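You operate a simulated robot arm through the tools that you are given. There is no shell and no other tool. Be economical: measure what you need, move in short steps, check, and stop when the job is done.

Carry out the task below with a simulated two-armed robot. There is one attempt and no reset: what you move stays moved.

TASK
Drain the filter and top the oiler up to MAX.
Fine: drain first with the air on, oil with it shut; end with the valve open.

Only the result counts: the job must be done as asked and must still hold three seconds after the hand-in. Knocking over, shifting, dropping, spilling or breaking anything else fails it.

THE ROBOT
Two 7-joint arms with two-finger parallel grippers on one trunk, on a base that drives. Base frame: it is fixed to the floor where the robot stands at the start and does not move with it; the origin is under the middle of the robot, x ahead of it, y to its left, z up. Units: mm, degrees, N and s.
The left shoulder is at the start at [20, 170, 1203], the right one opposite. With the tool pointing down near the work surface each hand reaches from about 100 to 660 mm from the robot's upright axis, wherever it stands, measured 20 degrees to its own side. Places, roughly: air panel [300, -200, 500]; air regulator [200, -400, 800]; air valve [200, -100, 800]; grey sander [0, -1750, 1000]; orange polisher [250, -1750, 1000]; teal grinder [0, -2000, 1000]. Payload 3.8 kg a hand.
The tool frame of a hand sits at the grasp point between the pads (the TCP): z along the fingers, y along the line on which they close. The tips reach 30 mm beyond it. The gripper opens to 110 mm. The fingers are 20 mm wide and 10 mm thick; the gripper's body (48 by 112 mm) begins 55 mm behind the TCP.
Orientation is that of the tool frame in the base frame, as [roll, pitch, yaw] about the fixed x, y, z axes, in that order (R = Rz(yaw) Ry(pitch) Rx(roll)). With the fingers straight down and closing along the base's y, the tool's x points along the base's -x, its y along +y and its z along -z.

THE INTERFACE
- The arms move only by the tool nudge_tool. It takes "left_rows", "right_rows" or both (then of equal length, played together; a hand with none holds still); each is a list of rows, each an object of numbers (a shift or turn left out is 0, a gripper value left out holds the last): "tx", "ty", "tz": the shift along the tool's x, y, z in mm; "wx", "wy", "wz": the turn, a rotation vector about the tool's x, y, z in degrees; "hand": the opening, from 0 (shut) to 1 (fully open). In form: [{"tx": .., "ty": .., "tz": .., "wx": .., "wy": .., "wz": .., "hand": ..}, ...]. A call has 1 to 12 rows; each row shifts and turns the commanded pose from where the row before left it, along the tool's axes as they then stand. Each row takes 0.2 s and may step no farther than 50 mm and 8.6 degrees from the row before; otherwise, or with a gripper value out of range, the whole call is refused. Where a pose cannot be reached the arm comes as near as it can. A force on the tool above 90 N (or 10 N above the force at the start of the call, whichever is more), or a blocked arm, ends the call early, and 0.2 s more pass. Each finger travels about 72 mm/s and halts on what it meets, pressing with about 39 N; the grip force reading is that of the motor and also rises with nothing between the fingers. The clock runs only during rows and for 0.2 s after the last one: add rows that do not move to give the fingers time. It gives the time, the measured TCP pose, the force on the tool (base axes), the opening and the grip force at its end, in the units of the frame above (readings bear some noise), with the torque about the TCP (base axes, N m) and any sound that the robot's microphone picked up.
- Cameras (640 x 400 px; columns grow to the right, rows downward): "scene" is now at [78.4, -38.6, 1319.2]; the picture's right is [-0.55, -0.84, 0.00], its down [-0.73, 0.47, -0.50] and it looks along [0.42, -0.27, -0.87] (base axes); focal length 218 px, centre (320, 200). "left" rides on the left gripper at [72, -17, -103] in its tool frame; the picture's right is [0.23, 0.97, 0.00], its down [-0.76, 0.18, -0.62] and it looks along [-0.61, 0.14, 0.78] (tool axes); focal length 222 px, centre (320, 200). "right" rides on the right gripper at [72, 17, -103] in its tool frame; the picture's right is [-0.23, 0.97, 0.00], its down [-0.76, -0.18, -0.62] and it looks along [-0.61, -0.14, 0.78] (tool axes); focal length 222 px, centre (320, 200).
- capture(camera): a new picture of that camera. It takes no simulated time.
- lift_body(by): slides the trunk up (or, below 0, down) by that many mm; the arms and the scene camera ride with it, the base frame stays. It gives what a move gives, with no picture.
- roll_base(legs): drives the robot by 1 to 6 legs, each [ahead, turn to the left] in mm and degrees, along the robot's own axes; the way and the turn of a leg run together, so that a leg with both is an arc; at most 1500 mm and 180 degrees a leg. The arms and the cameras ride along, it lands a little off, and it stops where it bumps. It gives what a move gives.
- pan_tilt(pan, tilt): turns the head with the scene camera to pan (to the left, within 80 degrees either way) and tilt (down, from -29 to 69), counted from straight ahead of the robot. It gives what a move gives.
- locate(camera, pixels): for up to 12 pixels [column, row] of the newest picture of that camera ("zoom" is the newest enlarged one), the place [x, y, z] in the base frame of the surface seen there, good to about 2 mm. It takes no simulated time.
- enlarge(camera, box): a new picture of the part [left, top, right, bottom] of that camera's present view, enlarged. It takes no simulated time.
- finish_job(): hands the job in; it is judged then, once.

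Go step by step. Measure first, check grasps and placings, and put right what went wrong. The budget is 80 turns and 78 pictures, counting those below and the enlarged ones. Unless the task says otherwise, let go and move clear before handing in, and close with one line.

The tools are called after "Request:" as a command line: name --argument value ..., lists and objects as JSON in quotes. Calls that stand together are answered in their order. nudge_tool: Moves the arms, as the interface text tells. Its arguments: {"type":"object","properties":{"left_rows":{"type":"array","items":{"type":"object","properties":{"tx":{"type":"number"},"ty":{"type":"number"},"tz":{"type":"number"},"wx":{"type":"number"},"wy":{"type":"number"},"wz":{"type":"number"},"hand":{"type":"number"}}}},"right_rows":{"type":"array","items":{"type":"object","properties":{"tx":{"type":"number"},"ty":{"type":"number"},"tz":{"type":"number"},"wx":{"type":"number"},"wy":{"type":"number"},"wz":{"type":"number"},"hand":{"type":"number"}}}}},"required":[]} The other tools are called the same way: lift_body (by) slides the trunk up or down; roll_base (legs) drives the base; pan_tilt (pan, tilt) turns the head that bears the scene camera; capture (camera) takes a picture; locate (camera, pixels) gives the place of the surface under pixels of a picture; enlarge (camera, box) takes an enlarged picture of a part of a camera's view; finish_job () hands the job in.

At the start:

```text
t: 0.0
left_eef_pos: [419.7, -39.0, 1033.1]
left_ee_rot: [-179.9, 0.0, 179.9]
left_force: [-0.2, 0.0, -0.6]
left_ft_torque: [0.0, 0.01, 0.01]
left_gripper_width: 110.0
left_gripper_force: 0.1
right_eef_pos: [327.2, -360.4, 1020.9]
right_ee_rot: [-179.9, 0.0, 180.0]
right_force: [0.2, 0.3, 0.1]
right_ft_torque: [-0.04, -0.03, -0.02]
right_gripper_width: 110.1
right_gripper_force: 0.0
trunk travel left (down, up): [-300.0, 270.0]
robot x, y, heading: [-1.0, 1.3, -0.3]
head pan, tilt: [-33.1, 59.9]
```

scene: 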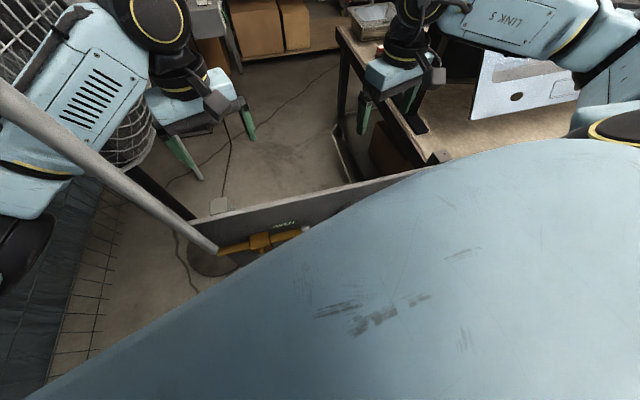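
right: 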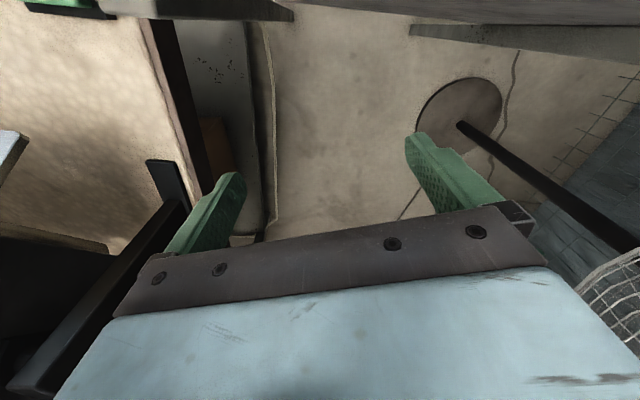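
left: 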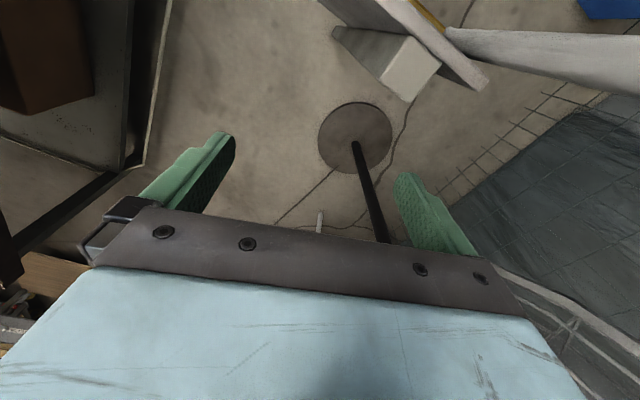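

The scene view is mostly blocked by the robot's own body, with a panel and a yellow valve near (260,240). I'll look with the head turned and tilted differently.

Request:
pan_tilt --pan -50 --tilt 40

Request:
capture --camera "scene"

```text
t: 0.8
left_eef_pos: [420.0, -38.9, 1034.5]
left_ee_rot: [-180.0, 0.1, 179.9]
left_force: [0.5, -0.8, 0.4]
left_ft_torque: [0.02, 0.01, 0.01]
left_gripper_width: 109.8
left_gripper_force: 0.1
right_eef_pos: [326.4, -361.2, 1020.6]
right_ee_rot: [-180.0, 0.0, -180.0]
right_force: [-0.3, -0.9, 0.0]
right_ft_torque: [0.05, 0.01, -0.01]
right_gripper_width: 110.3
right_gripper_force: 0.1
trunk travel left (down, up): [-300.0, 270.0]
robot x, y, heading: [4.7, -1.3, -0.0]
head pan, tilt: [-50.0, 40.0]
```

```text
74 pictures are left
```

scene: 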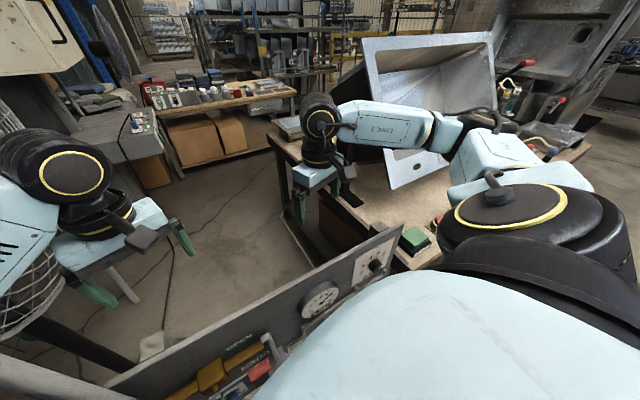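

The panel stands right against the robot, facing it. I'll measure a few points on it.

Request:
locate --camera "scene" --pixels '[[395, 235], [320, 270], [250, 310], [115, 385], [320, 300], [376, 265], [240, 342], [257, 370], [210, 372], [415, 240], [150, 345], [130, 290]]'

Request:
enlarge --camera "scene" --box '[100, 220, 440, 400]'

```text
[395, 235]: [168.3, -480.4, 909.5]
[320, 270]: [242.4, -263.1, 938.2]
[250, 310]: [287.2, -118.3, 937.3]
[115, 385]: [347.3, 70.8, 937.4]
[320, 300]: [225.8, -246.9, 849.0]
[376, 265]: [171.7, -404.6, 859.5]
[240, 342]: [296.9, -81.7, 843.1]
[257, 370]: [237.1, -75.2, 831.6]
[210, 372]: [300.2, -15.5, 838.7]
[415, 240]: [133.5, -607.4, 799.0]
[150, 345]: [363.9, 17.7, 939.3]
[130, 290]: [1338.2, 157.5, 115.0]
```

```text
1.88 times, centred on (270, 310) of scene
```

zoom: 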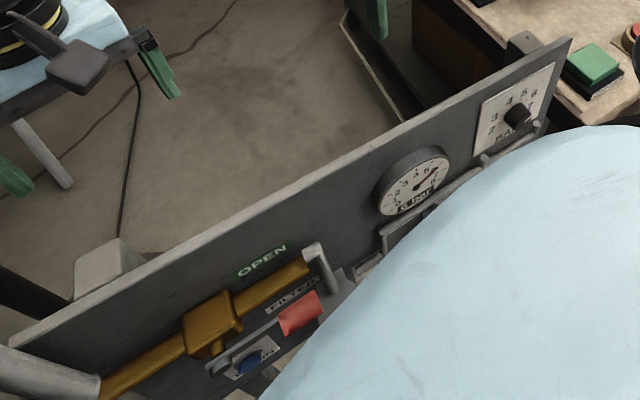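

The panel's face is tilted about 17° to the robot, its top at z≈938 mm. Before backing up, I look to the left and right for obstacles.

Request:
pan_tilt --pan 70 --tilt 30

Request:
capture --camera "scene"

Request:
pan_tilt --pan -80 --tilt 30

Request:
capture --camera "scene"

```text
t: 2.8
left_eef_pos: [419.8, -40.7, 1034.6]
left_ee_rot: [-180.0, 0.0, 180.0]
left_force: [0.4, 1.0, -0.6]
left_ft_torque: [0.01, 0.01, 0.01]
left_gripper_width: 109.7
left_gripper_force: 0.0
right_eef_pos: [327.2, -359.6, 1020.3]
right_ee_rot: [180.0, 0.0, -180.0]
right_force: [-0.8, -0.3, 0.6]
right_ft_torque: [-0.03, -0.03, 0.02]
right_gripper_width: 110.1
right_gripper_force: 0.1
trunk travel left (down, up): [-300.0, 270.0]
robot x, y, heading: [2.8, -2.9, 0.1]
head pan, tilt: [70.0, 30.0]
```

```text
72 pictures are left
```

scene: 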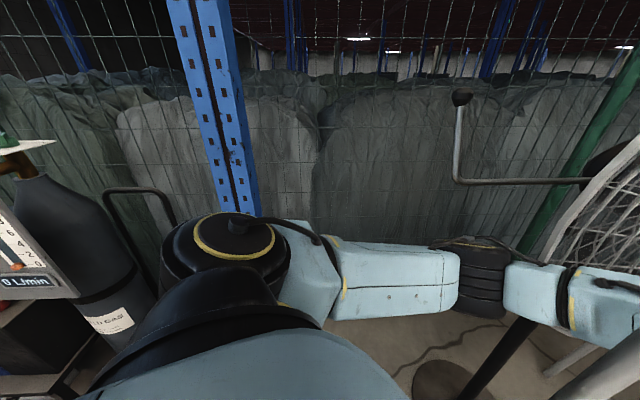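

```text
t: 5.2
left_eef_pos: [420.3, -40.7, 1034.0]
left_ee_rot: [-180.0, 0.0, 179.9]
left_force: [-0.6, 0.3, -0.3]
left_ft_torque: [0.01, -0.02, -0.01]
left_gripper_width: 110.0
left_gripper_force: 0.1
right_eef_pos: [326.7, -360.2, 1020.8]
right_ee_rot: [179.9, 0.0, -180.0]
right_force: [0.1, 0.1, 1.0]
right_ft_torque: [0.0, -0.03, 0.0]
right_gripper_width: 110.1
right_gripper_force: 0.1
trunk travel left (down, up): [-300.0, 270.0]
robot x, y, heading: [1.6, -0.5, 0.1]
head pan, tilt: [-80.0, 30.0]
```

```text
71 pictures are left
```

scene: 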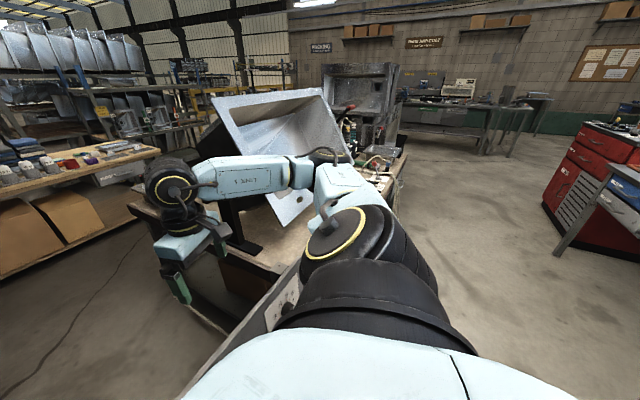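

Behind-right is clear; there's a gas cylinder behind-left. I'll measure how far it is.

Request:
pan_tilt --pan 80 --tilt 35

Request:
capture --camera "scene"

Request:
locate --camera "scene" --pixels '[[100, 260], [150, 260], [60, 260], [120, 310], [170, 200], [60, 340], [600, 150], [300, 170], [30, 100]]'

```text
t: 7.6
left_eef_pos: [419.6, -39.6, 1034.0]
left_ee_rot: [-179.9, -0.1, -180.0]
left_force: [-0.1, -0.1, 0.1]
left_ft_torque: [0.02, -0.01, -0.03]
left_gripper_width: 109.7
left_gripper_force: 0.1
right_eef_pos: [326.7, -360.7, 1021.0]
right_ee_rot: [-180.0, 0.0, -180.0]
right_force: [0.1, -0.1, 0.8]
right_ft_torque: [0.0, 0.02, 0.03]
right_gripper_width: 109.9
right_gripper_force: 0.0
trunk travel left (down, up): [-300.0, 270.0]
robot x, y, heading: [-0.1, 4.1, -0.1]
head pan, tilt: [80.0, 35.0]
```

```text
70 pictures are left
```

scene: 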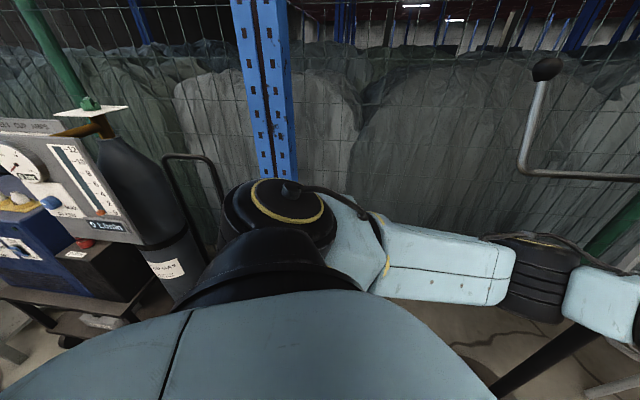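

```text
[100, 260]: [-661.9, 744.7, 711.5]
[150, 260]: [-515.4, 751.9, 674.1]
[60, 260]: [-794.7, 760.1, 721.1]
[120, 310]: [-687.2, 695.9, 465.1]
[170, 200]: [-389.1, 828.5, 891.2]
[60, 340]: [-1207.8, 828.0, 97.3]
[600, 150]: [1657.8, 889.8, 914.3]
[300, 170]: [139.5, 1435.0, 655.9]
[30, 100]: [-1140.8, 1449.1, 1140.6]
```

The welder cart is beyond x≈-390, y≈700, so there's room. I back up 220 mm straight, turn 17° right to face the panel, and look.

Request:
roll_base --legs '[[-220, 0], [0, -17.4]]'

Request:
pan_tilt --pan -10 --tilt 50

Request:
capture --camera "scene"

```text
t: 10.3
left_eef_pos: [167.6, -162.9, 1034.3]
left_ee_rot: [180.0, 0.0, 162.7]
left_force: [-0.4, 0.4, -0.2]
left_ft_torque: [-0.01, -0.03, 0.01]
left_gripper_width: 109.9
left_gripper_force: 0.0
right_eef_pos: [-16.6, -440.5, 1019.9]
right_ee_rot: [-179.9, 0.0, 162.5]
right_force: [0.4, 0.5, 0.0]
right_ft_torque: [0.01, -0.01, 0.01]
right_gripper_width: 109.9
right_gripper_force: 0.0
trunk travel left (down, up): [-300.0, 270.0]
robot x, y, heading: [-218.6, 2.3, -17.4]
head pan, tilt: [80.0, 35.0]
```

```text
t: 12.0
left_eef_pos: [169.0, -163.4, 1034.6]
left_ee_rot: [179.9, 0.0, 162.5]
left_force: [1.3, -0.1, 0.2]
left_ft_torque: [0.0, 0.02, -0.01]
left_gripper_width: 110.2
left_gripper_force: 0.0
right_eef_pos: [-16.1, -441.4, 1021.5]
right_ee_rot: [-180.0, -0.1, 162.5]
right_force: [-0.4, 0.7, -0.4]
right_ft_torque: [-0.02, 0.02, 0.0]
right_gripper_width: 110.2
right_gripper_force: 0.1
trunk travel left (down, up): [-300.0, 270.0]
robot x, y, heading: [-218.1, -0.8, -17.5]
head pan, tilt: [-10.0, 50.0]
```

```text
69 pictures are left
```

scene: 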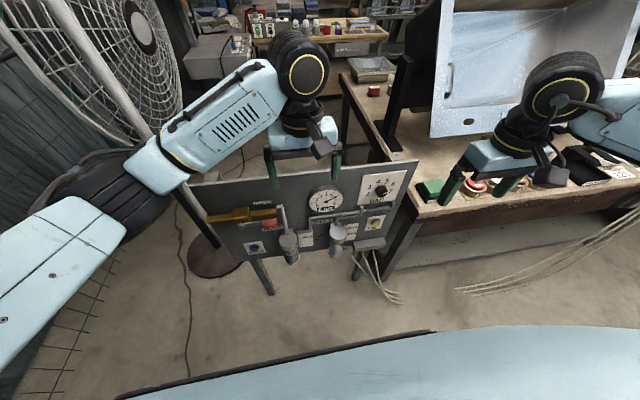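

Now the whole panel is visible around (310,210). I'll enlarge it.

Request:
enlarge --camera "scene" --box '[200, 160, 430, 304]'

Request:
enlarge --camera "scene" --box '[225, 190, 321, 250]'

Request:
enlarge --camera "scene" --box '[300, 170, 412, 240]'

Request:
enlarge --camera "scene" --box '[235, 210, 395, 310]'

```text
2.78 times, centred on (315, 232) of scene
```

zoom: 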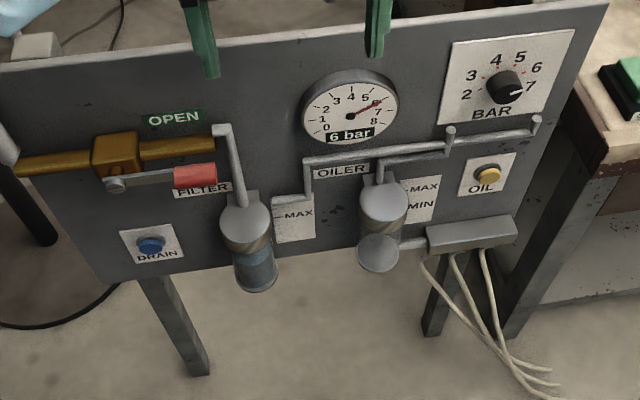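

```text
6.67 times, centred on (273, 220) of scene
```

zoom: 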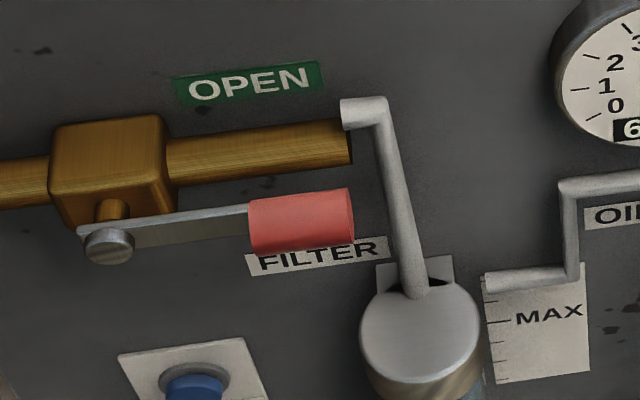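

```text
5.71 times, centred on (356, 205) of scene
```

zoom: 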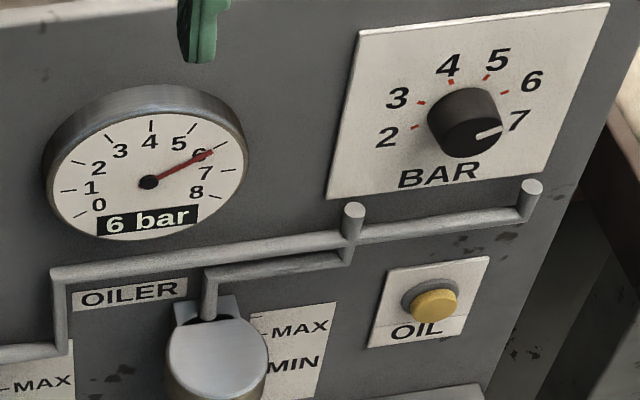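

```text
4.00 times, centred on (315, 260) of scene
```

zoom: 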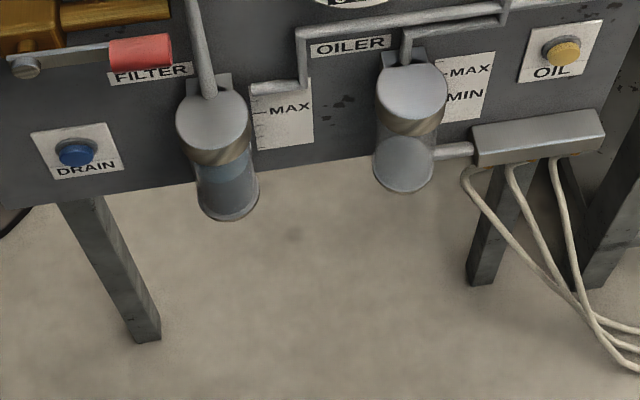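

Lever lies along the pipe (OPEN, 6 bar). I'll measure the buttons, lever and bowls on the last zoom and the second zoom area.

Request:
locate --camera "zoom" --pixels '[[75, 152], [100, 180], [35, 140], [563, 52], [538, 76], [595, 28], [25, 68], [140, 52], [168, 48], [70, 55], [230, 200], [402, 180]]'

Request:
locate --camera "scene" --pixels '[[257, 216], [242, 226], [268, 223], [276, 223], [257, 247], [373, 224], [291, 240], [338, 232], [330, 195], [384, 190], [300, 240], [352, 228]]'

```text
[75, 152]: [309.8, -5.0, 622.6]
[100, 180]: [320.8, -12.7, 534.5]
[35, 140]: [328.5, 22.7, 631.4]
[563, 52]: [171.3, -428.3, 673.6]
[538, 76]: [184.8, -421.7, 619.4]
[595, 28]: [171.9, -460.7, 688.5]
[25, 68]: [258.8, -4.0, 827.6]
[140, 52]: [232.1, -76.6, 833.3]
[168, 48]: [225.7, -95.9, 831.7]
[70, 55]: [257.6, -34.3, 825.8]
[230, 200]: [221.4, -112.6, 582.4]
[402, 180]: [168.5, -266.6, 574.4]
```

```text
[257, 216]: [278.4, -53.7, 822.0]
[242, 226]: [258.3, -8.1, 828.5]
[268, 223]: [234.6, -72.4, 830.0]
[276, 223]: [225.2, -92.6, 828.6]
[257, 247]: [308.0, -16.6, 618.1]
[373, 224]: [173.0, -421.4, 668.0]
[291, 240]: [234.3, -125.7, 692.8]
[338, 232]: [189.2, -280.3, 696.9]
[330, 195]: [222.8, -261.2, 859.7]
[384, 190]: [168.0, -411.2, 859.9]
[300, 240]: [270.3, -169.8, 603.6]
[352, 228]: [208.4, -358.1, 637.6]
```

Panel frame: normal ≈(0.954,-0.30); drain button at lateral ≈83, z≈620; oil button at lateral ≈-353, z≈668; lever handle at lateral ≈-22, z≈830. I pitch both hands to point at the panel, fingers closing, while they're above/clear of the panel.

Request:
nudge_tool --left_rows '[{"tx": 20, "wy": -8.2, "hand": 0}, {"wy": -8.2}, {"wy": -8.2}, {"wy": -8.2}, {"wy": -8.2}, {"wy": -8.2}, {"wy": -8.2}, {"wy": -8.2}, {"wy": -8.2}, {"wy": -8.1}, {"wy": -8.1}]' --right_rows '[{"tx": -45, "wy": -8.2, "hand": 0}, {"wy": -8.2}, {"wy": -8.2}, {"wy": -8.2}, {"wy": -8.2}, {"wy": -8.2}, {"wy": -8.2}, {"wy": -8.2}, {"wy": -8.2}, {"wy": -8.1}, {"wy": -8.1}]'

Request:
capture --camera "scene"

```text
t: 14.4
left_eef_pos: [148.9, -156.9, 1034.5]
left_ee_rot: [48.4, 89.8, 30.9]
left_force: [0.1, 0.4, -0.5]
left_ft_torque: [0.02, -0.01, 0.03]
left_gripper_width: 0.0
left_gripper_force: 37.7
right_eef_pos: [31.5, -460.3, 1019.3]
right_ee_rot: [-179.9, 54.7, 162.5]
right_force: [-0.2, 0.0, 0.1]
right_ft_torque: [0.01, 0.0, -0.01]
right_gripper_width: 0.0
right_gripper_force: 37.3
right hand out of reach, approached as far as the arm can: row 7, 8, 9, 10, 11
trunk travel left (down, up): [-300.0, 270.0]
robot x, y, heading: [-216.6, -3.0, -17.2]
head pan, tilt: [-10.0, 50.0]
```

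```text
64 pictures are left
```

scene: 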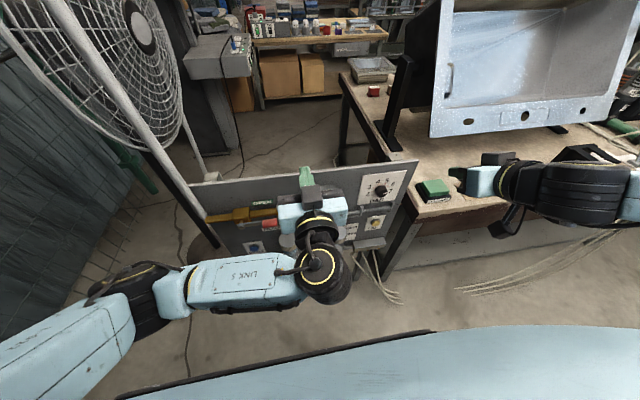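

The left hand now points at the panel; the right stopped at 35° short. I check the bench edge near the right arm before lowering the trunk.

Request:
locate --camera "scene" --pixels '[[420, 217], [500, 200], [440, 235], [620, 160], [470, 172], [433, 188], [520, 220], [580, 215]]'

Request:
capture --camera "left"

Request:
capture --camera "right"

```text
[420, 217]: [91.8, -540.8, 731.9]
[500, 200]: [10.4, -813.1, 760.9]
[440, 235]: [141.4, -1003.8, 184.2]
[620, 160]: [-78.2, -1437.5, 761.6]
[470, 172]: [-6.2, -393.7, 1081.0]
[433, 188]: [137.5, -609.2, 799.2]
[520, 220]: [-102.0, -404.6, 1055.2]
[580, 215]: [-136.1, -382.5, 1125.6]
```

```text
63 pictures are left
```

left: 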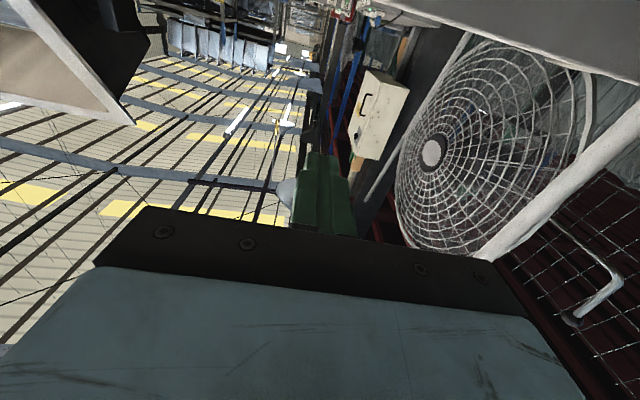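

```text
62 pictures are left
```

right: 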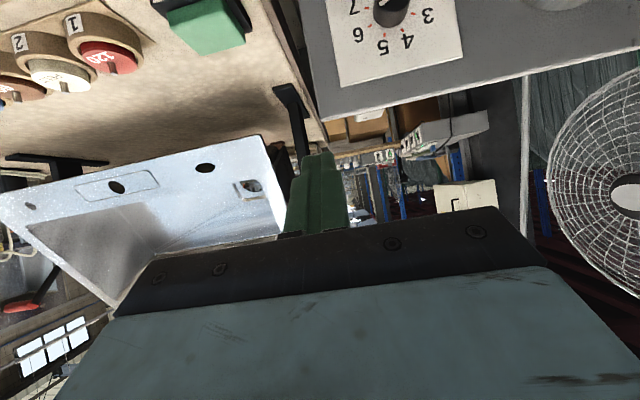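

Bench front edge is at n≈250, clear of the right tip. I lower the trunk 250 mm for a flatter view and better reach.

Request:
lift_body --by -250

Request:
pan_tilt --pan -10 --tilt 35

Request:
capture --camera "scene"

```text
t: 16.9
left_eef_pos: [149.1, -156.7, 784.9]
left_ee_rot: [-66.5, 90.0, -83.8]
left_force: [-0.5, 0.3, 0.0]
left_ft_torque: [0.02, 0.0, 0.01]
left_gripper_width: 0.2
left_gripper_force: 37.8
right_eef_pos: [30.5, -461.9, 768.8]
right_ee_rot: [-180.0, 54.7, 162.5]
right_force: [0.1, 0.3, 0.9]
right_ft_torque: [0.0, 0.01, 0.02]
right_gripper_width: 0.0
right_gripper_force: 37.8
trunk travel left (down, up): [-50.0, 520.0]
robot x, y, heading: [-217.7, 2.4, -17.3]
head pan, tilt: [-10.0, 50.0]
```

```text
t: 17.7
left_eef_pos: [148.9, -157.3, 785.5]
left_ee_rot: [114.4, 89.9, 96.9]
left_force: [0.8, 0.2, 0.4]
left_ft_torque: [-0.04, 0.0, -0.02]
left_gripper_width: 0.0
left_gripper_force: 37.8
right_eef_pos: [31.8, -459.5, 769.0]
right_ee_rot: [-179.9, 54.7, 162.5]
right_force: [0.2, -0.2, 1.4]
right_ft_torque: [0.01, 0.01, -0.01]
right_gripper_width: 0.1
right_gripper_force: 37.9
trunk travel left (down, up): [-50.0, 520.0]
robot x, y, heading: [-217.3, 3.1, -17.4]
head pan, tilt: [-10.0, 35.0]
```

```text
61 pictures are left
```

scene: 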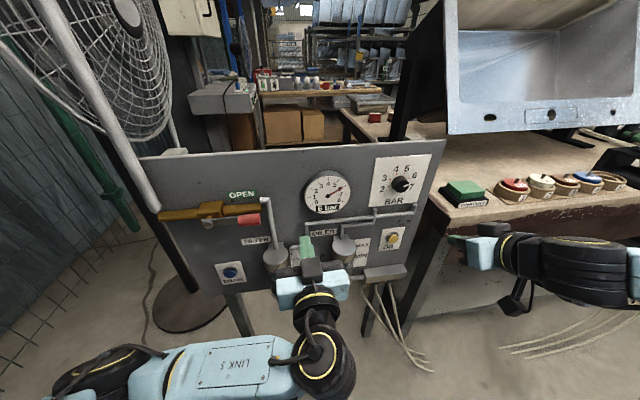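

Good view now. I remeasure the buttons, lever, and bowls from here before moving.

Request:
enlarge --camera "scene" --box '[190, 180, 302, 290]'

Request:
locate --camera "scene" --pixels '[[230, 273], [230, 268], [230, 278], [236, 273], [225, 273], [391, 238], [391, 242], [248, 220], [258, 220], [208, 226], [276, 255], [215, 250]]'

```text
3.64 times, centred on (246, 235) of scene
```

zoom: 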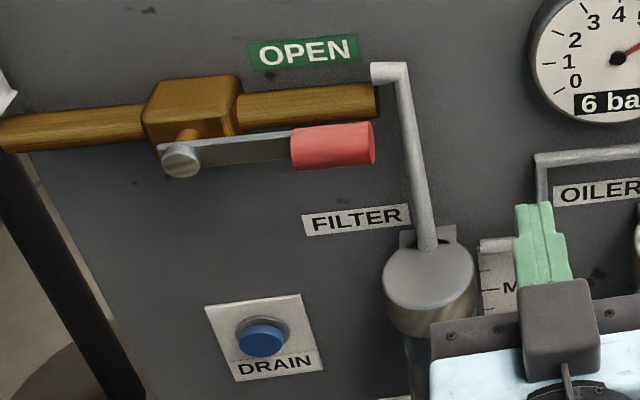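

```text
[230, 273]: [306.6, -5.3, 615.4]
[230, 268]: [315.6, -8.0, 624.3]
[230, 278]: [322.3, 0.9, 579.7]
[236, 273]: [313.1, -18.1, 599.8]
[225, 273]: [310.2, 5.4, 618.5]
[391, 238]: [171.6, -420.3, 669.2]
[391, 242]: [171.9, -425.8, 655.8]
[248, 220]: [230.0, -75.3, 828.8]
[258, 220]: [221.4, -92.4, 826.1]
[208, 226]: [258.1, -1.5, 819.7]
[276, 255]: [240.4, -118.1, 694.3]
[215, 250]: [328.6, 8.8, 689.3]
```

Button face is near [307,-5,614] (n≈294, lateral≈87). I back the left hand off and move it in front of the drain button.

Request:
nudge_tool --left_rows '[{"tz": -40}, {"ty": 48}, {"ty": 48}, {"ty": 48}, {"ty": 48}, {"tx": 43}, {"tx": 43}, {"tx": 43}, {"tx": 43}, {"tz": 40}, {"tz": 30}, {}]'

Request:
capture --camera "scene"

Request:
enlarge --camera "scene" --box '[190, 200, 350, 300]'

```text
t: 20.3
left_eef_pos: [239.6, 13.2, 606.2]
left_ee_rot: [134.8, 89.9, 117.4]
left_force: [-0.2, 0.0, 0.0]
left_ft_torque: [0.02, -0.03, -0.01]
left_gripper_width: 0.3
left_gripper_force: 37.8
left hand out of reach, approached as far as the arm can: row 5
right_eef_pos: [31.4, -461.8, 769.3]
right_ee_rot: [180.0, 54.6, 162.6]
right_force: [-0.7, 1.0, -0.5]
right_ft_torque: [0.0, -0.01, 0.02]
right_gripper_width: 0.0
right_gripper_force: 37.8
trunk travel left (down, up): [-50.0, 520.0]
robot x, y, heading: [-218.9, 2.1, -17.4]
head pan, tilt: [-10.0, 35.0]
```

```text
59 pictures are left
```

scene: 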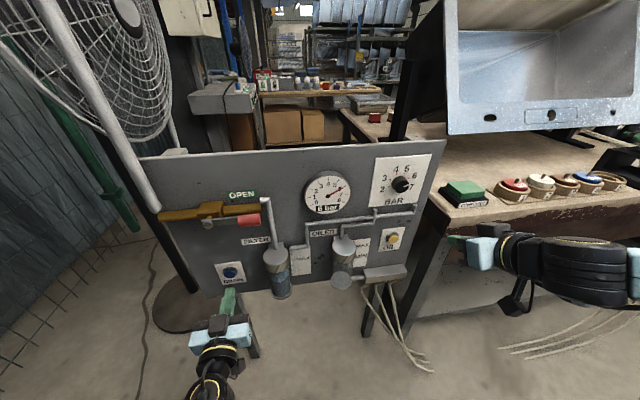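

```text
4.00 times, centred on (270, 250) of scene
```

zoom: 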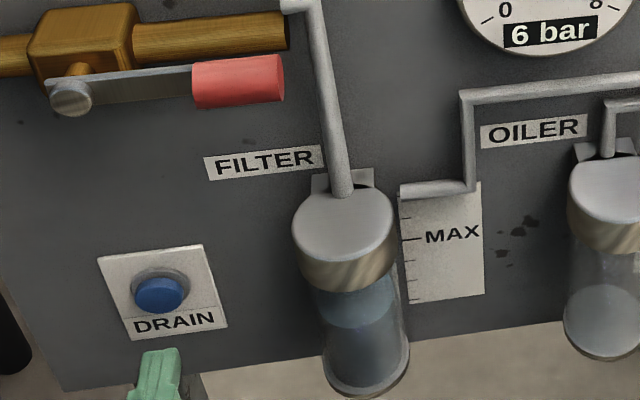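

Filter shows water nearly full. TCP is aligned within a few mm; I adjust and advance to touch the button and press it about 3 mm.

Request:
nudge_tool --left_rows '[{"tx": -7, "ty": 2, "tz": 20}, {"tz": 12}, {"tz": 4}, {"tz": 3}, {"tz": 3}, {}]'

Request:
enlarge --camera "scene" --box '[190, 200, 350, 300]'

```text
t: 21.7
left_eef_pos: [279.9, 2.2, 614.3]
left_ee_rot: [158.3, 89.9, 140.9]
left_force: [-5.3, 0.4, -2.4]
left_ft_torque: [0.03, 0.03, 0.0]
left_gripper_width: 0.1
left_gripper_force: 37.8
right_eef_pos: [32.2, -461.3, 767.2]
right_ee_rot: [-179.9, 54.7, 162.5]
right_force: [-0.9, 0.3, 0.9]
right_ft_torque: [0.02, 0.0, -0.02]
right_gripper_width: 0.2
right_gripper_force: 38.1
trunk travel left (down, up): [-50.0, 520.0]
robot x, y, heading: [-216.6, 0.6, -17.5]
head pan, tilt: [-10.0, 35.0]
heard: click
```

```text
4.00 times, centred on (270, 250) of scene
```

zoom: 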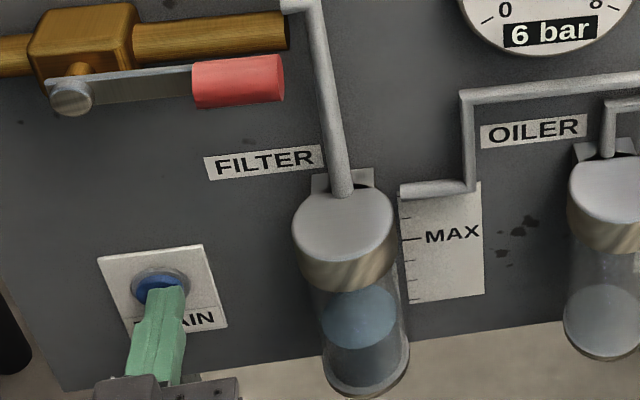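

Clicked, and the water level is falling. I hold it.

Request:
nudge_tool --left_rows '[{}, {}, {}, {}, {}, {}, {}, {}]'

Request:
enlarge --camera "scene" --box '[190, 200, 350, 300]'

```text
t: 23.5
left_eef_pos: [279.6, 2.1, 614.1]
left_ee_rot: [-83.3, 90.0, -100.7]
left_force: [-4.1, 0.1, -1.7]
left_ft_torque: [0.03, 0.03, -0.02]
left_gripper_width: 0.0
left_gripper_force: 37.5
right_eef_pos: [30.8, -461.1, 768.8]
right_ee_rot: [179.9, 54.7, 162.5]
right_force: [-0.7, -0.4, 0.9]
right_ft_torque: [0.0, 0.0, 0.01]
right_gripper_width: 0.0
right_gripper_force: 38.4
trunk travel left (down, up): [-50.0, 520.0]
robot x, y, heading: [-218.8, -0.6, -17.3]
head pan, tilt: [-10.0, 35.0]
```

```text
4.00 times, centred on (270, 250) of scene
```

zoom: 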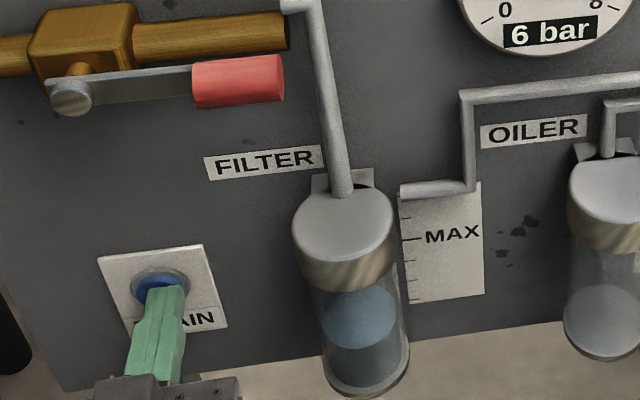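

The level stayed the same during the hold, so it seems each press drains one portion. I release and press repeatedly, checking.

Request:
nudge_tool --left_rows '[{"tz": -10}, {}, {"tz": 10}, {}]'

Request:
enlarge --camera "scene" --box '[190, 200, 350, 300]'

```text
t: 24.5
left_eef_pos: [279.8, 1.9, 614.1]
left_ee_rot: [109.1, 89.9, 91.6]
left_force: [-3.4, 1.6, -0.3]
left_ft_torque: [0.02, 0.01, -0.01]
left_gripper_width: 0.0
left_gripper_force: 37.5
right_eef_pos: [31.2, -459.7, 769.4]
right_ee_rot: [180.0, 54.7, 162.6]
right_force: [-0.1, 0.0, 0.0]
right_ft_torque: [0.03, 0.0, 0.0]
right_gripper_width: 0.0
right_gripper_force: 37.8
trunk travel left (down, up): [-50.0, 520.0]
robot x, y, heading: [-219.8, -1.7, -17.5]
head pan, tilt: [-10.0, 35.0]
heard: click
```

```text
4.00 times, centred on (270, 250) of scene
```

zoom: 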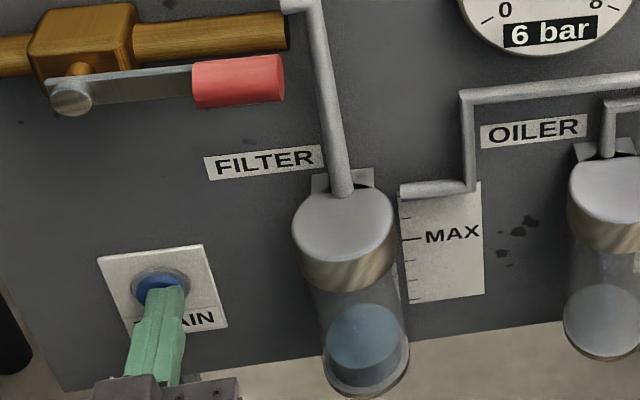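

Each press drains a portion. I press twice more.

Request:
nudge_tool --left_rows '[{"tz": -10}, {}, {"tz": 10}, {}, {"tz": -10}, {}, {"tz": 10}, {}]'

Request:
enlarge --camera "scene" --box '[190, 200, 350, 300]'

```text
t: 26.3
left_eef_pos: [280.4, 2.5, 612.5]
left_ee_rot: [102.2, 89.9, 84.7]
left_force: [-3.2, 2.7, 2.9]
left_ft_torque: [-0.04, -0.07, 0.01]
left_gripper_width: 0.1
left_gripper_force: 38.2
right_eef_pos: [30.8, -460.8, 769.4]
right_ee_rot: [180.0, 54.7, 162.6]
right_force: [-0.6, -0.7, 0.0]
right_ft_torque: [-0.01, -0.03, 0.02]
right_gripper_width: 0.0
right_gripper_force: 38.0
trunk travel left (down, up): [-50.0, 520.0]
robot x, y, heading: [-222.1, 0.2, -17.7]
head pan, tilt: [-10.0, 35.0]
heard: click, click
```

```text
4.00 times, centred on (270, 250) of scene
```

zoom: 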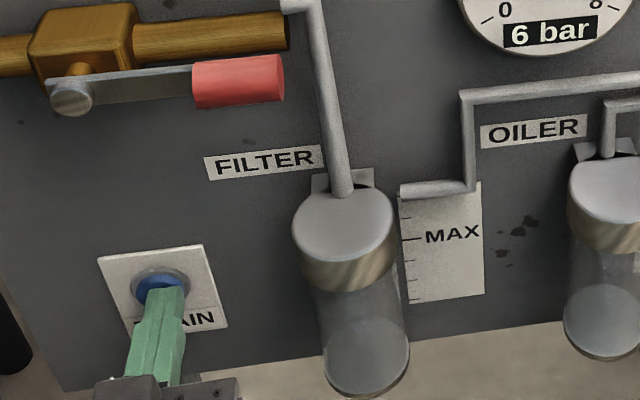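

The filter looks empty. I back the hand off and check more closely.

Request:
nudge_tool --left_rows '[{"tz": -40}, {"tz": -50}, {}]'

Request:
enlarge --camera "scene" --box '[256, 240, 376, 315]'

```text
t: 27.1
left_eef_pos: [193.1, 29.7, 614.2]
left_ee_rot: [47.5, 90.0, 30.0]
left_force: [0.8, -0.8, -0.3]
left_ft_torque: [-0.01, 0.01, 0.0]
left_gripper_width: 0.0
left_gripper_force: 38.3
right_eef_pos: [30.0, -461.0, 769.6]
right_ee_rot: [-179.9, 54.7, 162.5]
right_force: [-0.1, 0.5, 0.0]
right_ft_torque: [0.0, -0.01, -0.01]
right_gripper_width: 0.0
right_gripper_force: 38.3
trunk travel left (down, up): [-50.0, 520.0]
robot x, y, heading: [-218.6, 1.2, -17.5]
head pan, tilt: [-10.0, 35.0]
```

```text
5.33 times, centred on (316, 278) of scene
```

zoom: 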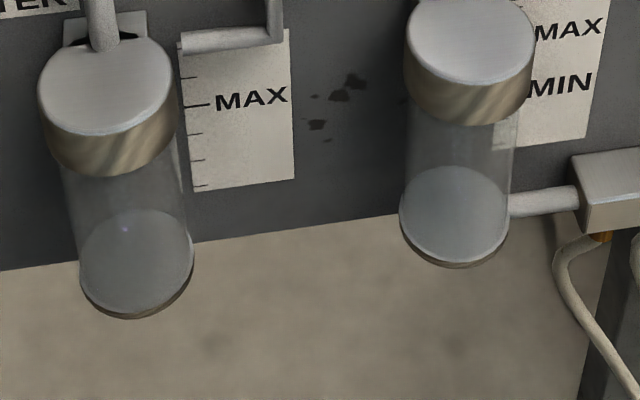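

Filter is empty. Next I shut the valve: bring the left fingertip above the lever handle's red grip.

Request:
nudge_tool --left_rows '[{"tx": -49.5}, {"tx": -49.5}, {"tx": -49.5}, {"tx": -49.5}, {"tx": -49.5}, {"ty": -49}, {"ty": -49}, {"tz": 44}, {}]'

Request:
enlarge --camera "scene" --box '[170, 170, 330, 270]'

```text
t: 29.1
left_eef_pos: [230.7, -81.0, 830.1]
left_ee_rot: [90.5, 85.8, 73.0]
left_force: [0.3, 0.7, 0.1]
left_ft_torque: [-0.01, -0.04, 0.0]
left_gripper_width: 0.0
left_gripper_force: 37.8
left hand out of reach, approached as far as the arm can: row 4, 5
right_eef_pos: [32.6, -453.1, 773.2]
right_ee_rot: [-178.8, 54.8, 163.7]
right_force: [0.2, 0.9, -0.7]
right_ft_torque: [0.01, 0.01, 0.02]
right_gripper_width: 0.0
right_gripper_force: 37.1
trunk travel left (down, up): [-50.0, 520.0]
robot x, y, heading: [-218.8, -0.5, -17.3]
head pan, tilt: [-10.0, 35.0]
```

```text
4.00 times, centred on (250, 220) of scene
```

zoom: 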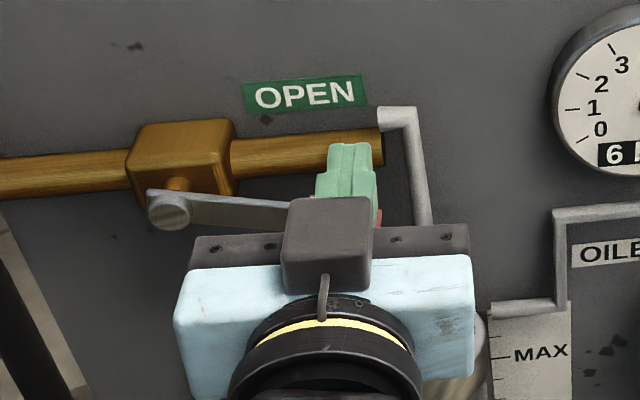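

The hand stopped short of the commanded height but has already nudged the lever down ~14° (bracket now slopes from (170,205) to (290,215)) with no resistance, so it closes downward. I follow the arc downward.

Request:
nudge_tool --left_rows '[{"tz": -13}, {"tx": 23}, {"ty": 6, "tx": 20}, {"ty": 12, "tx": 17}, {}]'

Request:
enlarge --camera "scene" --box '[170, 170, 330, 270]'

```text
t: 30.1
left_eef_pos: [231.8, -77.0, 830.4]
left_ee_rot: [28.1, 81.7, 9.3]
left_force: [0.2, -0.5, -0.4]
left_ft_torque: [-0.02, -0.05, 0.01]
left_gripper_width: 0.0
left_gripper_force: 37.8
right_eef_pos: [31.6, -457.8, 771.2]
right_ee_rot: [-179.4, 54.5, 163.0]
right_force: [0.2, 1.1, -0.1]
right_ft_torque: [-0.04, 0.03, -0.02]
right_gripper_width: 0.0
right_gripper_force: 37.4
trunk travel left (down, up): [-50.0, 520.0]
robot x, y, heading: [-226.2, -0.8, -17.9]
head pan, tilt: [-10.0, 35.0]
stopped in row 4 (left hand): the force on the tool passed its limit at 102 N (the readings are from after the stop); the commanded pose is now the measured one
```

```text
4.00 times, centred on (250, 220) of scene
```

zoom: 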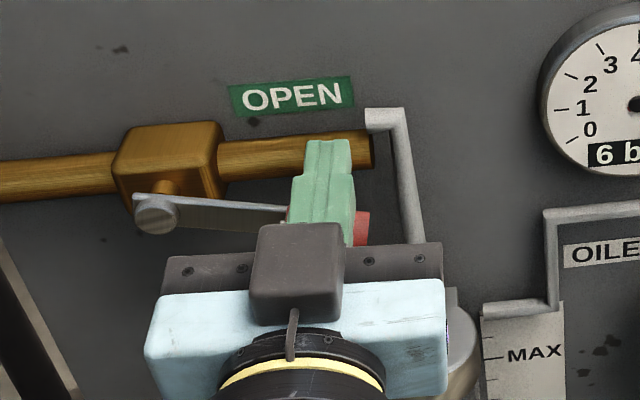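

The hand barely moved, the force spiked to 102 N, and the base was nudged. I look before moving anything.

Request:
capture --camera "scene"

Request:
capture --camera "left"

Request:
capture --camera "right"

```text
50 pictures are left
```

scene: 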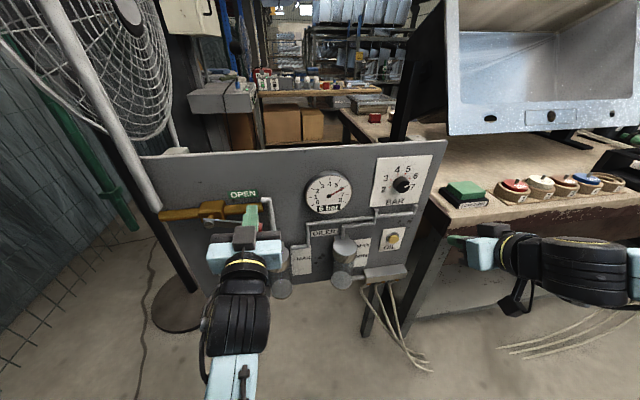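

```text
49 pictures are left
```

left: 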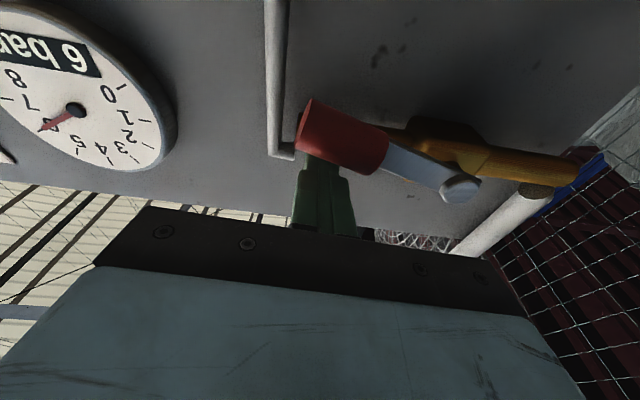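

```text
48 pictures are left
```

right: 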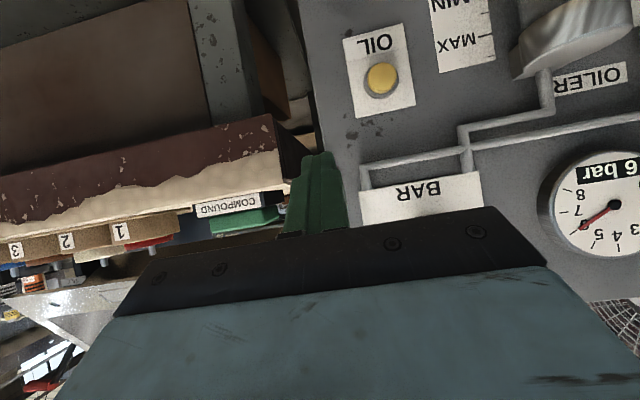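

The left view shows the fingertip lying on the upper side of the red handle, lever turned ~12° down. I'll try a pure retract of 15 mm to see whether the hand is free.

Request:
nudge_tool --left_rows '[{"tz": -8}, {"tz": -8}, {}]'

```text
t: 30.9
left_eef_pos: [225.5, -67.6, 829.9]
left_ee_rot: [30.0, 80.9, 11.5]
left_force: [0.1, 0.4, 0.1]
left_ft_torque: [0.02, 0.05, -0.02]
left_gripper_width: 0.0
left_gripper_force: 37.6
right_eef_pos: [37.1, -456.3, 767.8]
right_ee_rot: [-179.0, 54.1, 163.4]
right_force: [-0.1, 0.5, 0.1]
right_ft_torque: [0.0, -0.02, 0.0]
right_gripper_width: 0.1
right_gripper_force: 37.9
trunk travel left (down, up): [-50.0, 520.0]
robot x, y, heading: [-222.0, -4.1, -17.4]
head pan, tilt: [-10.0, 35.0]
```

Even in free air the arm tracks poorly: it's cramped against the body at this height with the trunk low. I raise the trunk 130 mm, which lifts the hand straight up off the handle.

Request:
lift_body --by 130

Request:
capture --camera "scene"

```text
t: 32.5
left_eef_pos: [211.6, -76.1, 956.3]
left_ee_rot: [33.5, 81.6, 14.4]
left_force: [0.5, 1.0, 0.2]
left_ft_torque: [0.01, 0.0, 0.01]
left_gripper_width: 0.0
left_gripper_force: 37.3
right_eef_pos: [29.4, -461.4, 898.8]
right_ee_rot: [-180.0, 54.6, 162.6]
right_force: [0.0, 0.2, -0.3]
right_ft_torque: [-0.02, -0.04, 0.01]
right_gripper_width: 0.0
right_gripper_force: 38.0
trunk travel left (down, up): [-180.0, 390.0]
robot x, y, heading: [-219.5, -1.5, -17.6]
head pan, tilt: [-10.0, 35.0]
```

```text
47 pictures are left
```

scene: 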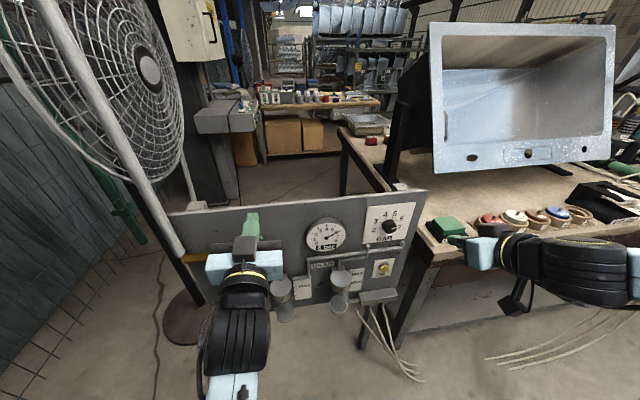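

The right arm returned to its relative pose, so the strain is gone. I level the hand and lower it to just above the handle, checking tracking.

Request:
nudge_tool --left_rows '[{"wy": 7, "wz": -4.4, "wx": -1.9, "tz": -5}, {"tx": 35}, {"tx": 35}, {}]'

Request:
capture --camera "scene"

Request:
enlarge --camera "scene" --box '[170, 190, 330, 290]'

```text
t: 33.5
left_eef_pos: [216.7, -58.8, 882.8]
left_ee_rot: [69.0, 84.8, 51.9]
left_force: [0.3, -0.2, 0.7]
left_ft_torque: [0.01, -0.02, 0.04]
left_gripper_width: 0.0
left_gripper_force: 37.5
right_eef_pos: [29.4, -460.9, 898.7]
right_ee_rot: [180.0, 54.5, 162.4]
right_force: [-0.2, -1.0, -1.0]
right_ft_torque: [-0.05, 0.03, -0.01]
right_gripper_width: 0.0
right_gripper_force: 38.1
trunk travel left (down, up): [-180.0, 390.0]
robot x, y, heading: [-223.9, -0.1, -17.5]
head pan, tilt: [-10.0, 35.0]
```

```text
46 pictures are left
```

scene: 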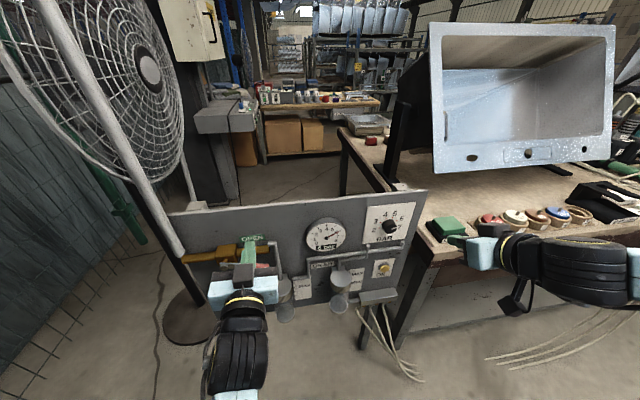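

```text
4.00 times, centred on (250, 240) of scene
```

zoom: 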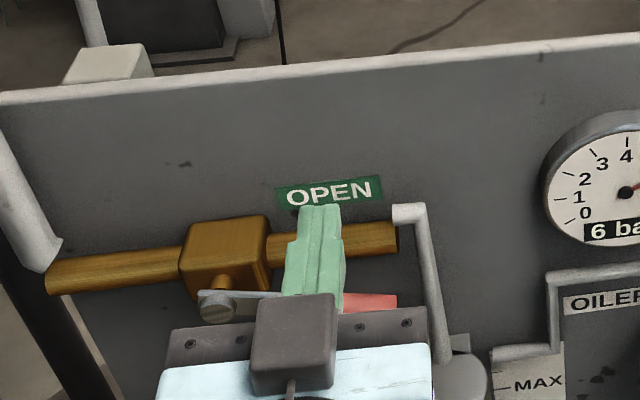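

Tracking is fine here. I shift 20 mm right onto the red grip and press down in small steps.

Request:
nudge_tool --left_rows '[{"ty": -21, "tx": 10}, {"tx": 15}, {"tx": 10}, {"tx": 10}, {"tx": 8}, {}]'

Request:
enlarge --camera "scene" --box '[170, 190, 330, 290]'

```text
t: 35.1
left_eef_pos: [214.0, -71.9, 827.0]
left_ee_rot: [72.8, 84.2, 55.9]
left_force: [0.0, -0.3, -0.1]
left_ft_torque: [0.0, -0.02, -0.02]
left_gripper_width: 0.0
left_gripper_force: 38.2
right_eef_pos: [29.5, -461.3, 898.6]
right_ee_rot: [-179.9, 54.8, 162.5]
right_force: [-0.5, -0.1, -0.6]
right_ft_torque: [0.0, -0.03, -0.01]
right_gripper_width: 0.1
right_gripper_force: 37.7
trunk travel left (down, up): [-180.0, 390.0]
robot x, y, heading: [-220.0, -0.5, -17.4]
head pan, tilt: [-10.0, 35.0]
stopped in row 6 (left hand): the arm was blocked; the commanded pose is now the measured one
```

```text
4.00 times, centred on (250, 240) of scene
```

zoom: 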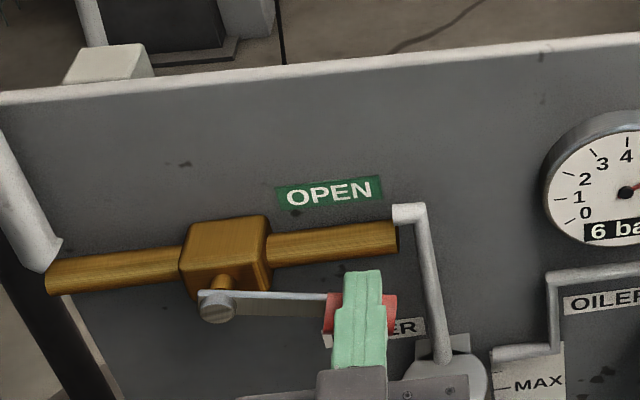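

The arm was blocked with the lever slightly down. I lift off and measure the true lever angle.

Request:
nudge_tool --left_rows '[{"tx": -30}, {"tx": -30}, {"tz": -40}, {"ty": 45}, {}]'

Request:
enlarge --camera "scene" --box '[200, 220, 296, 280]'

Request:
locate --camera "zoom" --pixels '[[310, 250], [380, 250], [380, 270], [430, 250], [430, 265], [120, 250], [200, 180], [440, 180]]'

```text
t: 36.3
left_eef_pos: [183.6, -24.0, 889.8]
left_ee_rot: [72.9, 84.5, 55.6]
left_force: [0.3, -0.2, -0.2]
left_ft_torque: [0.03, 0.0, -0.03]
left_gripper_width: 0.1
left_gripper_force: 37.7
right_eef_pos: [28.5, -461.5, 899.1]
right_ee_rot: [179.9, 54.9, 162.5]
right_force: [-0.3, -0.3, 0.6]
right_ft_torque: [-0.01, -0.02, 0.01]
right_gripper_width: 0.0
right_gripper_force: 37.6
trunk travel left (down, up): [-180.0, 390.0]
robot x, y, heading: [-222.2, -0.7, -17.4]
head pan, tilt: [-10.0, 35.0]
```

```text
6.67 times, centred on (248, 250) of scene
```

zoom: 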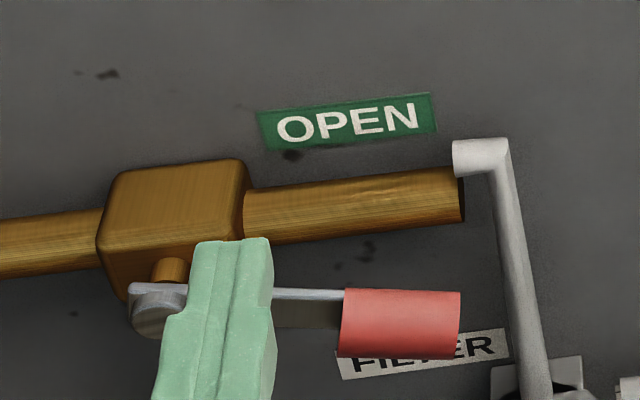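

```text
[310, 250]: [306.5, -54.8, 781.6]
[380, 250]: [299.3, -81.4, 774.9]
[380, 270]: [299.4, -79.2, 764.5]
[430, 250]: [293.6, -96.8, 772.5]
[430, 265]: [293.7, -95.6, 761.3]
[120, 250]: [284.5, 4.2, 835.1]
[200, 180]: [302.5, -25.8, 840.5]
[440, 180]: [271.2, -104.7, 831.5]
```

The lever sits ~8° below the pipe and stays there – it looks like a stop. I go around and try pushing up from below, where closing is the likely direction.

Request:
nudge_tool --left_rows '[{"tz": -20}, {"tx": 40}, {"tx": 40}, {"tx": 35}, {"ty": -48}, {"tz": 35}, {"tz": 30}, {}]'

Request:
enlarge --camera "scene" --box '[170, 190, 330, 290]'

Request:
capture --camera "left"

```text
t: 37.4
left_eef_pos: [164.6, -16.2, 759.6]
left_ee_rot: [78.6, 76.3, 56.1]
left_force: [0.6, -0.1, 0.0]
left_ft_torque: [-0.01, -0.01, 0.02]
left_gripper_width: 0.1
left_gripper_force: 37.7
right_eef_pos: [29.7, -462.2, 899.4]
right_ee_rot: [180.0, 54.7, 162.5]
right_force: [-0.3, 0.7, 0.6]
right_ft_torque: [0.01, -0.04, 0.0]
right_gripper_width: 0.0
right_gripper_force: 37.8
trunk travel left (down, up): [-180.0, 390.0]
robot x, y, heading: [-220.1, 2.0, -17.3]
head pan, tilt: [-10.0, 35.0]
stopped in row 5 (left hand): the arm was blocked; the commanded pose is now the measured one
```

```text
4.00 times, centred on (250, 240) of scene
```

zoom: 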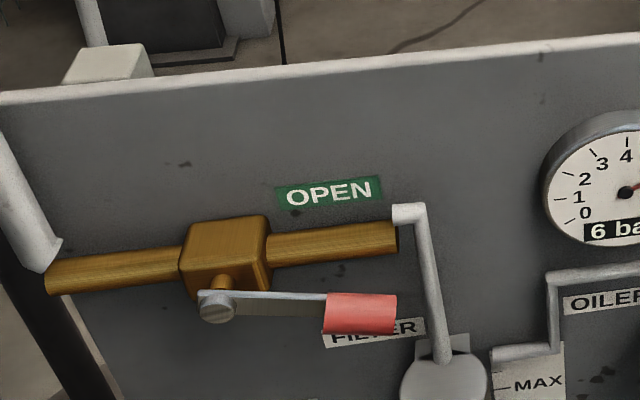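

```text
41 pictures are left
```

left: 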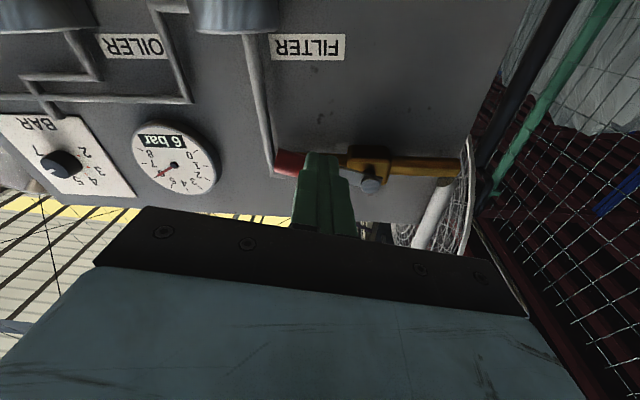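

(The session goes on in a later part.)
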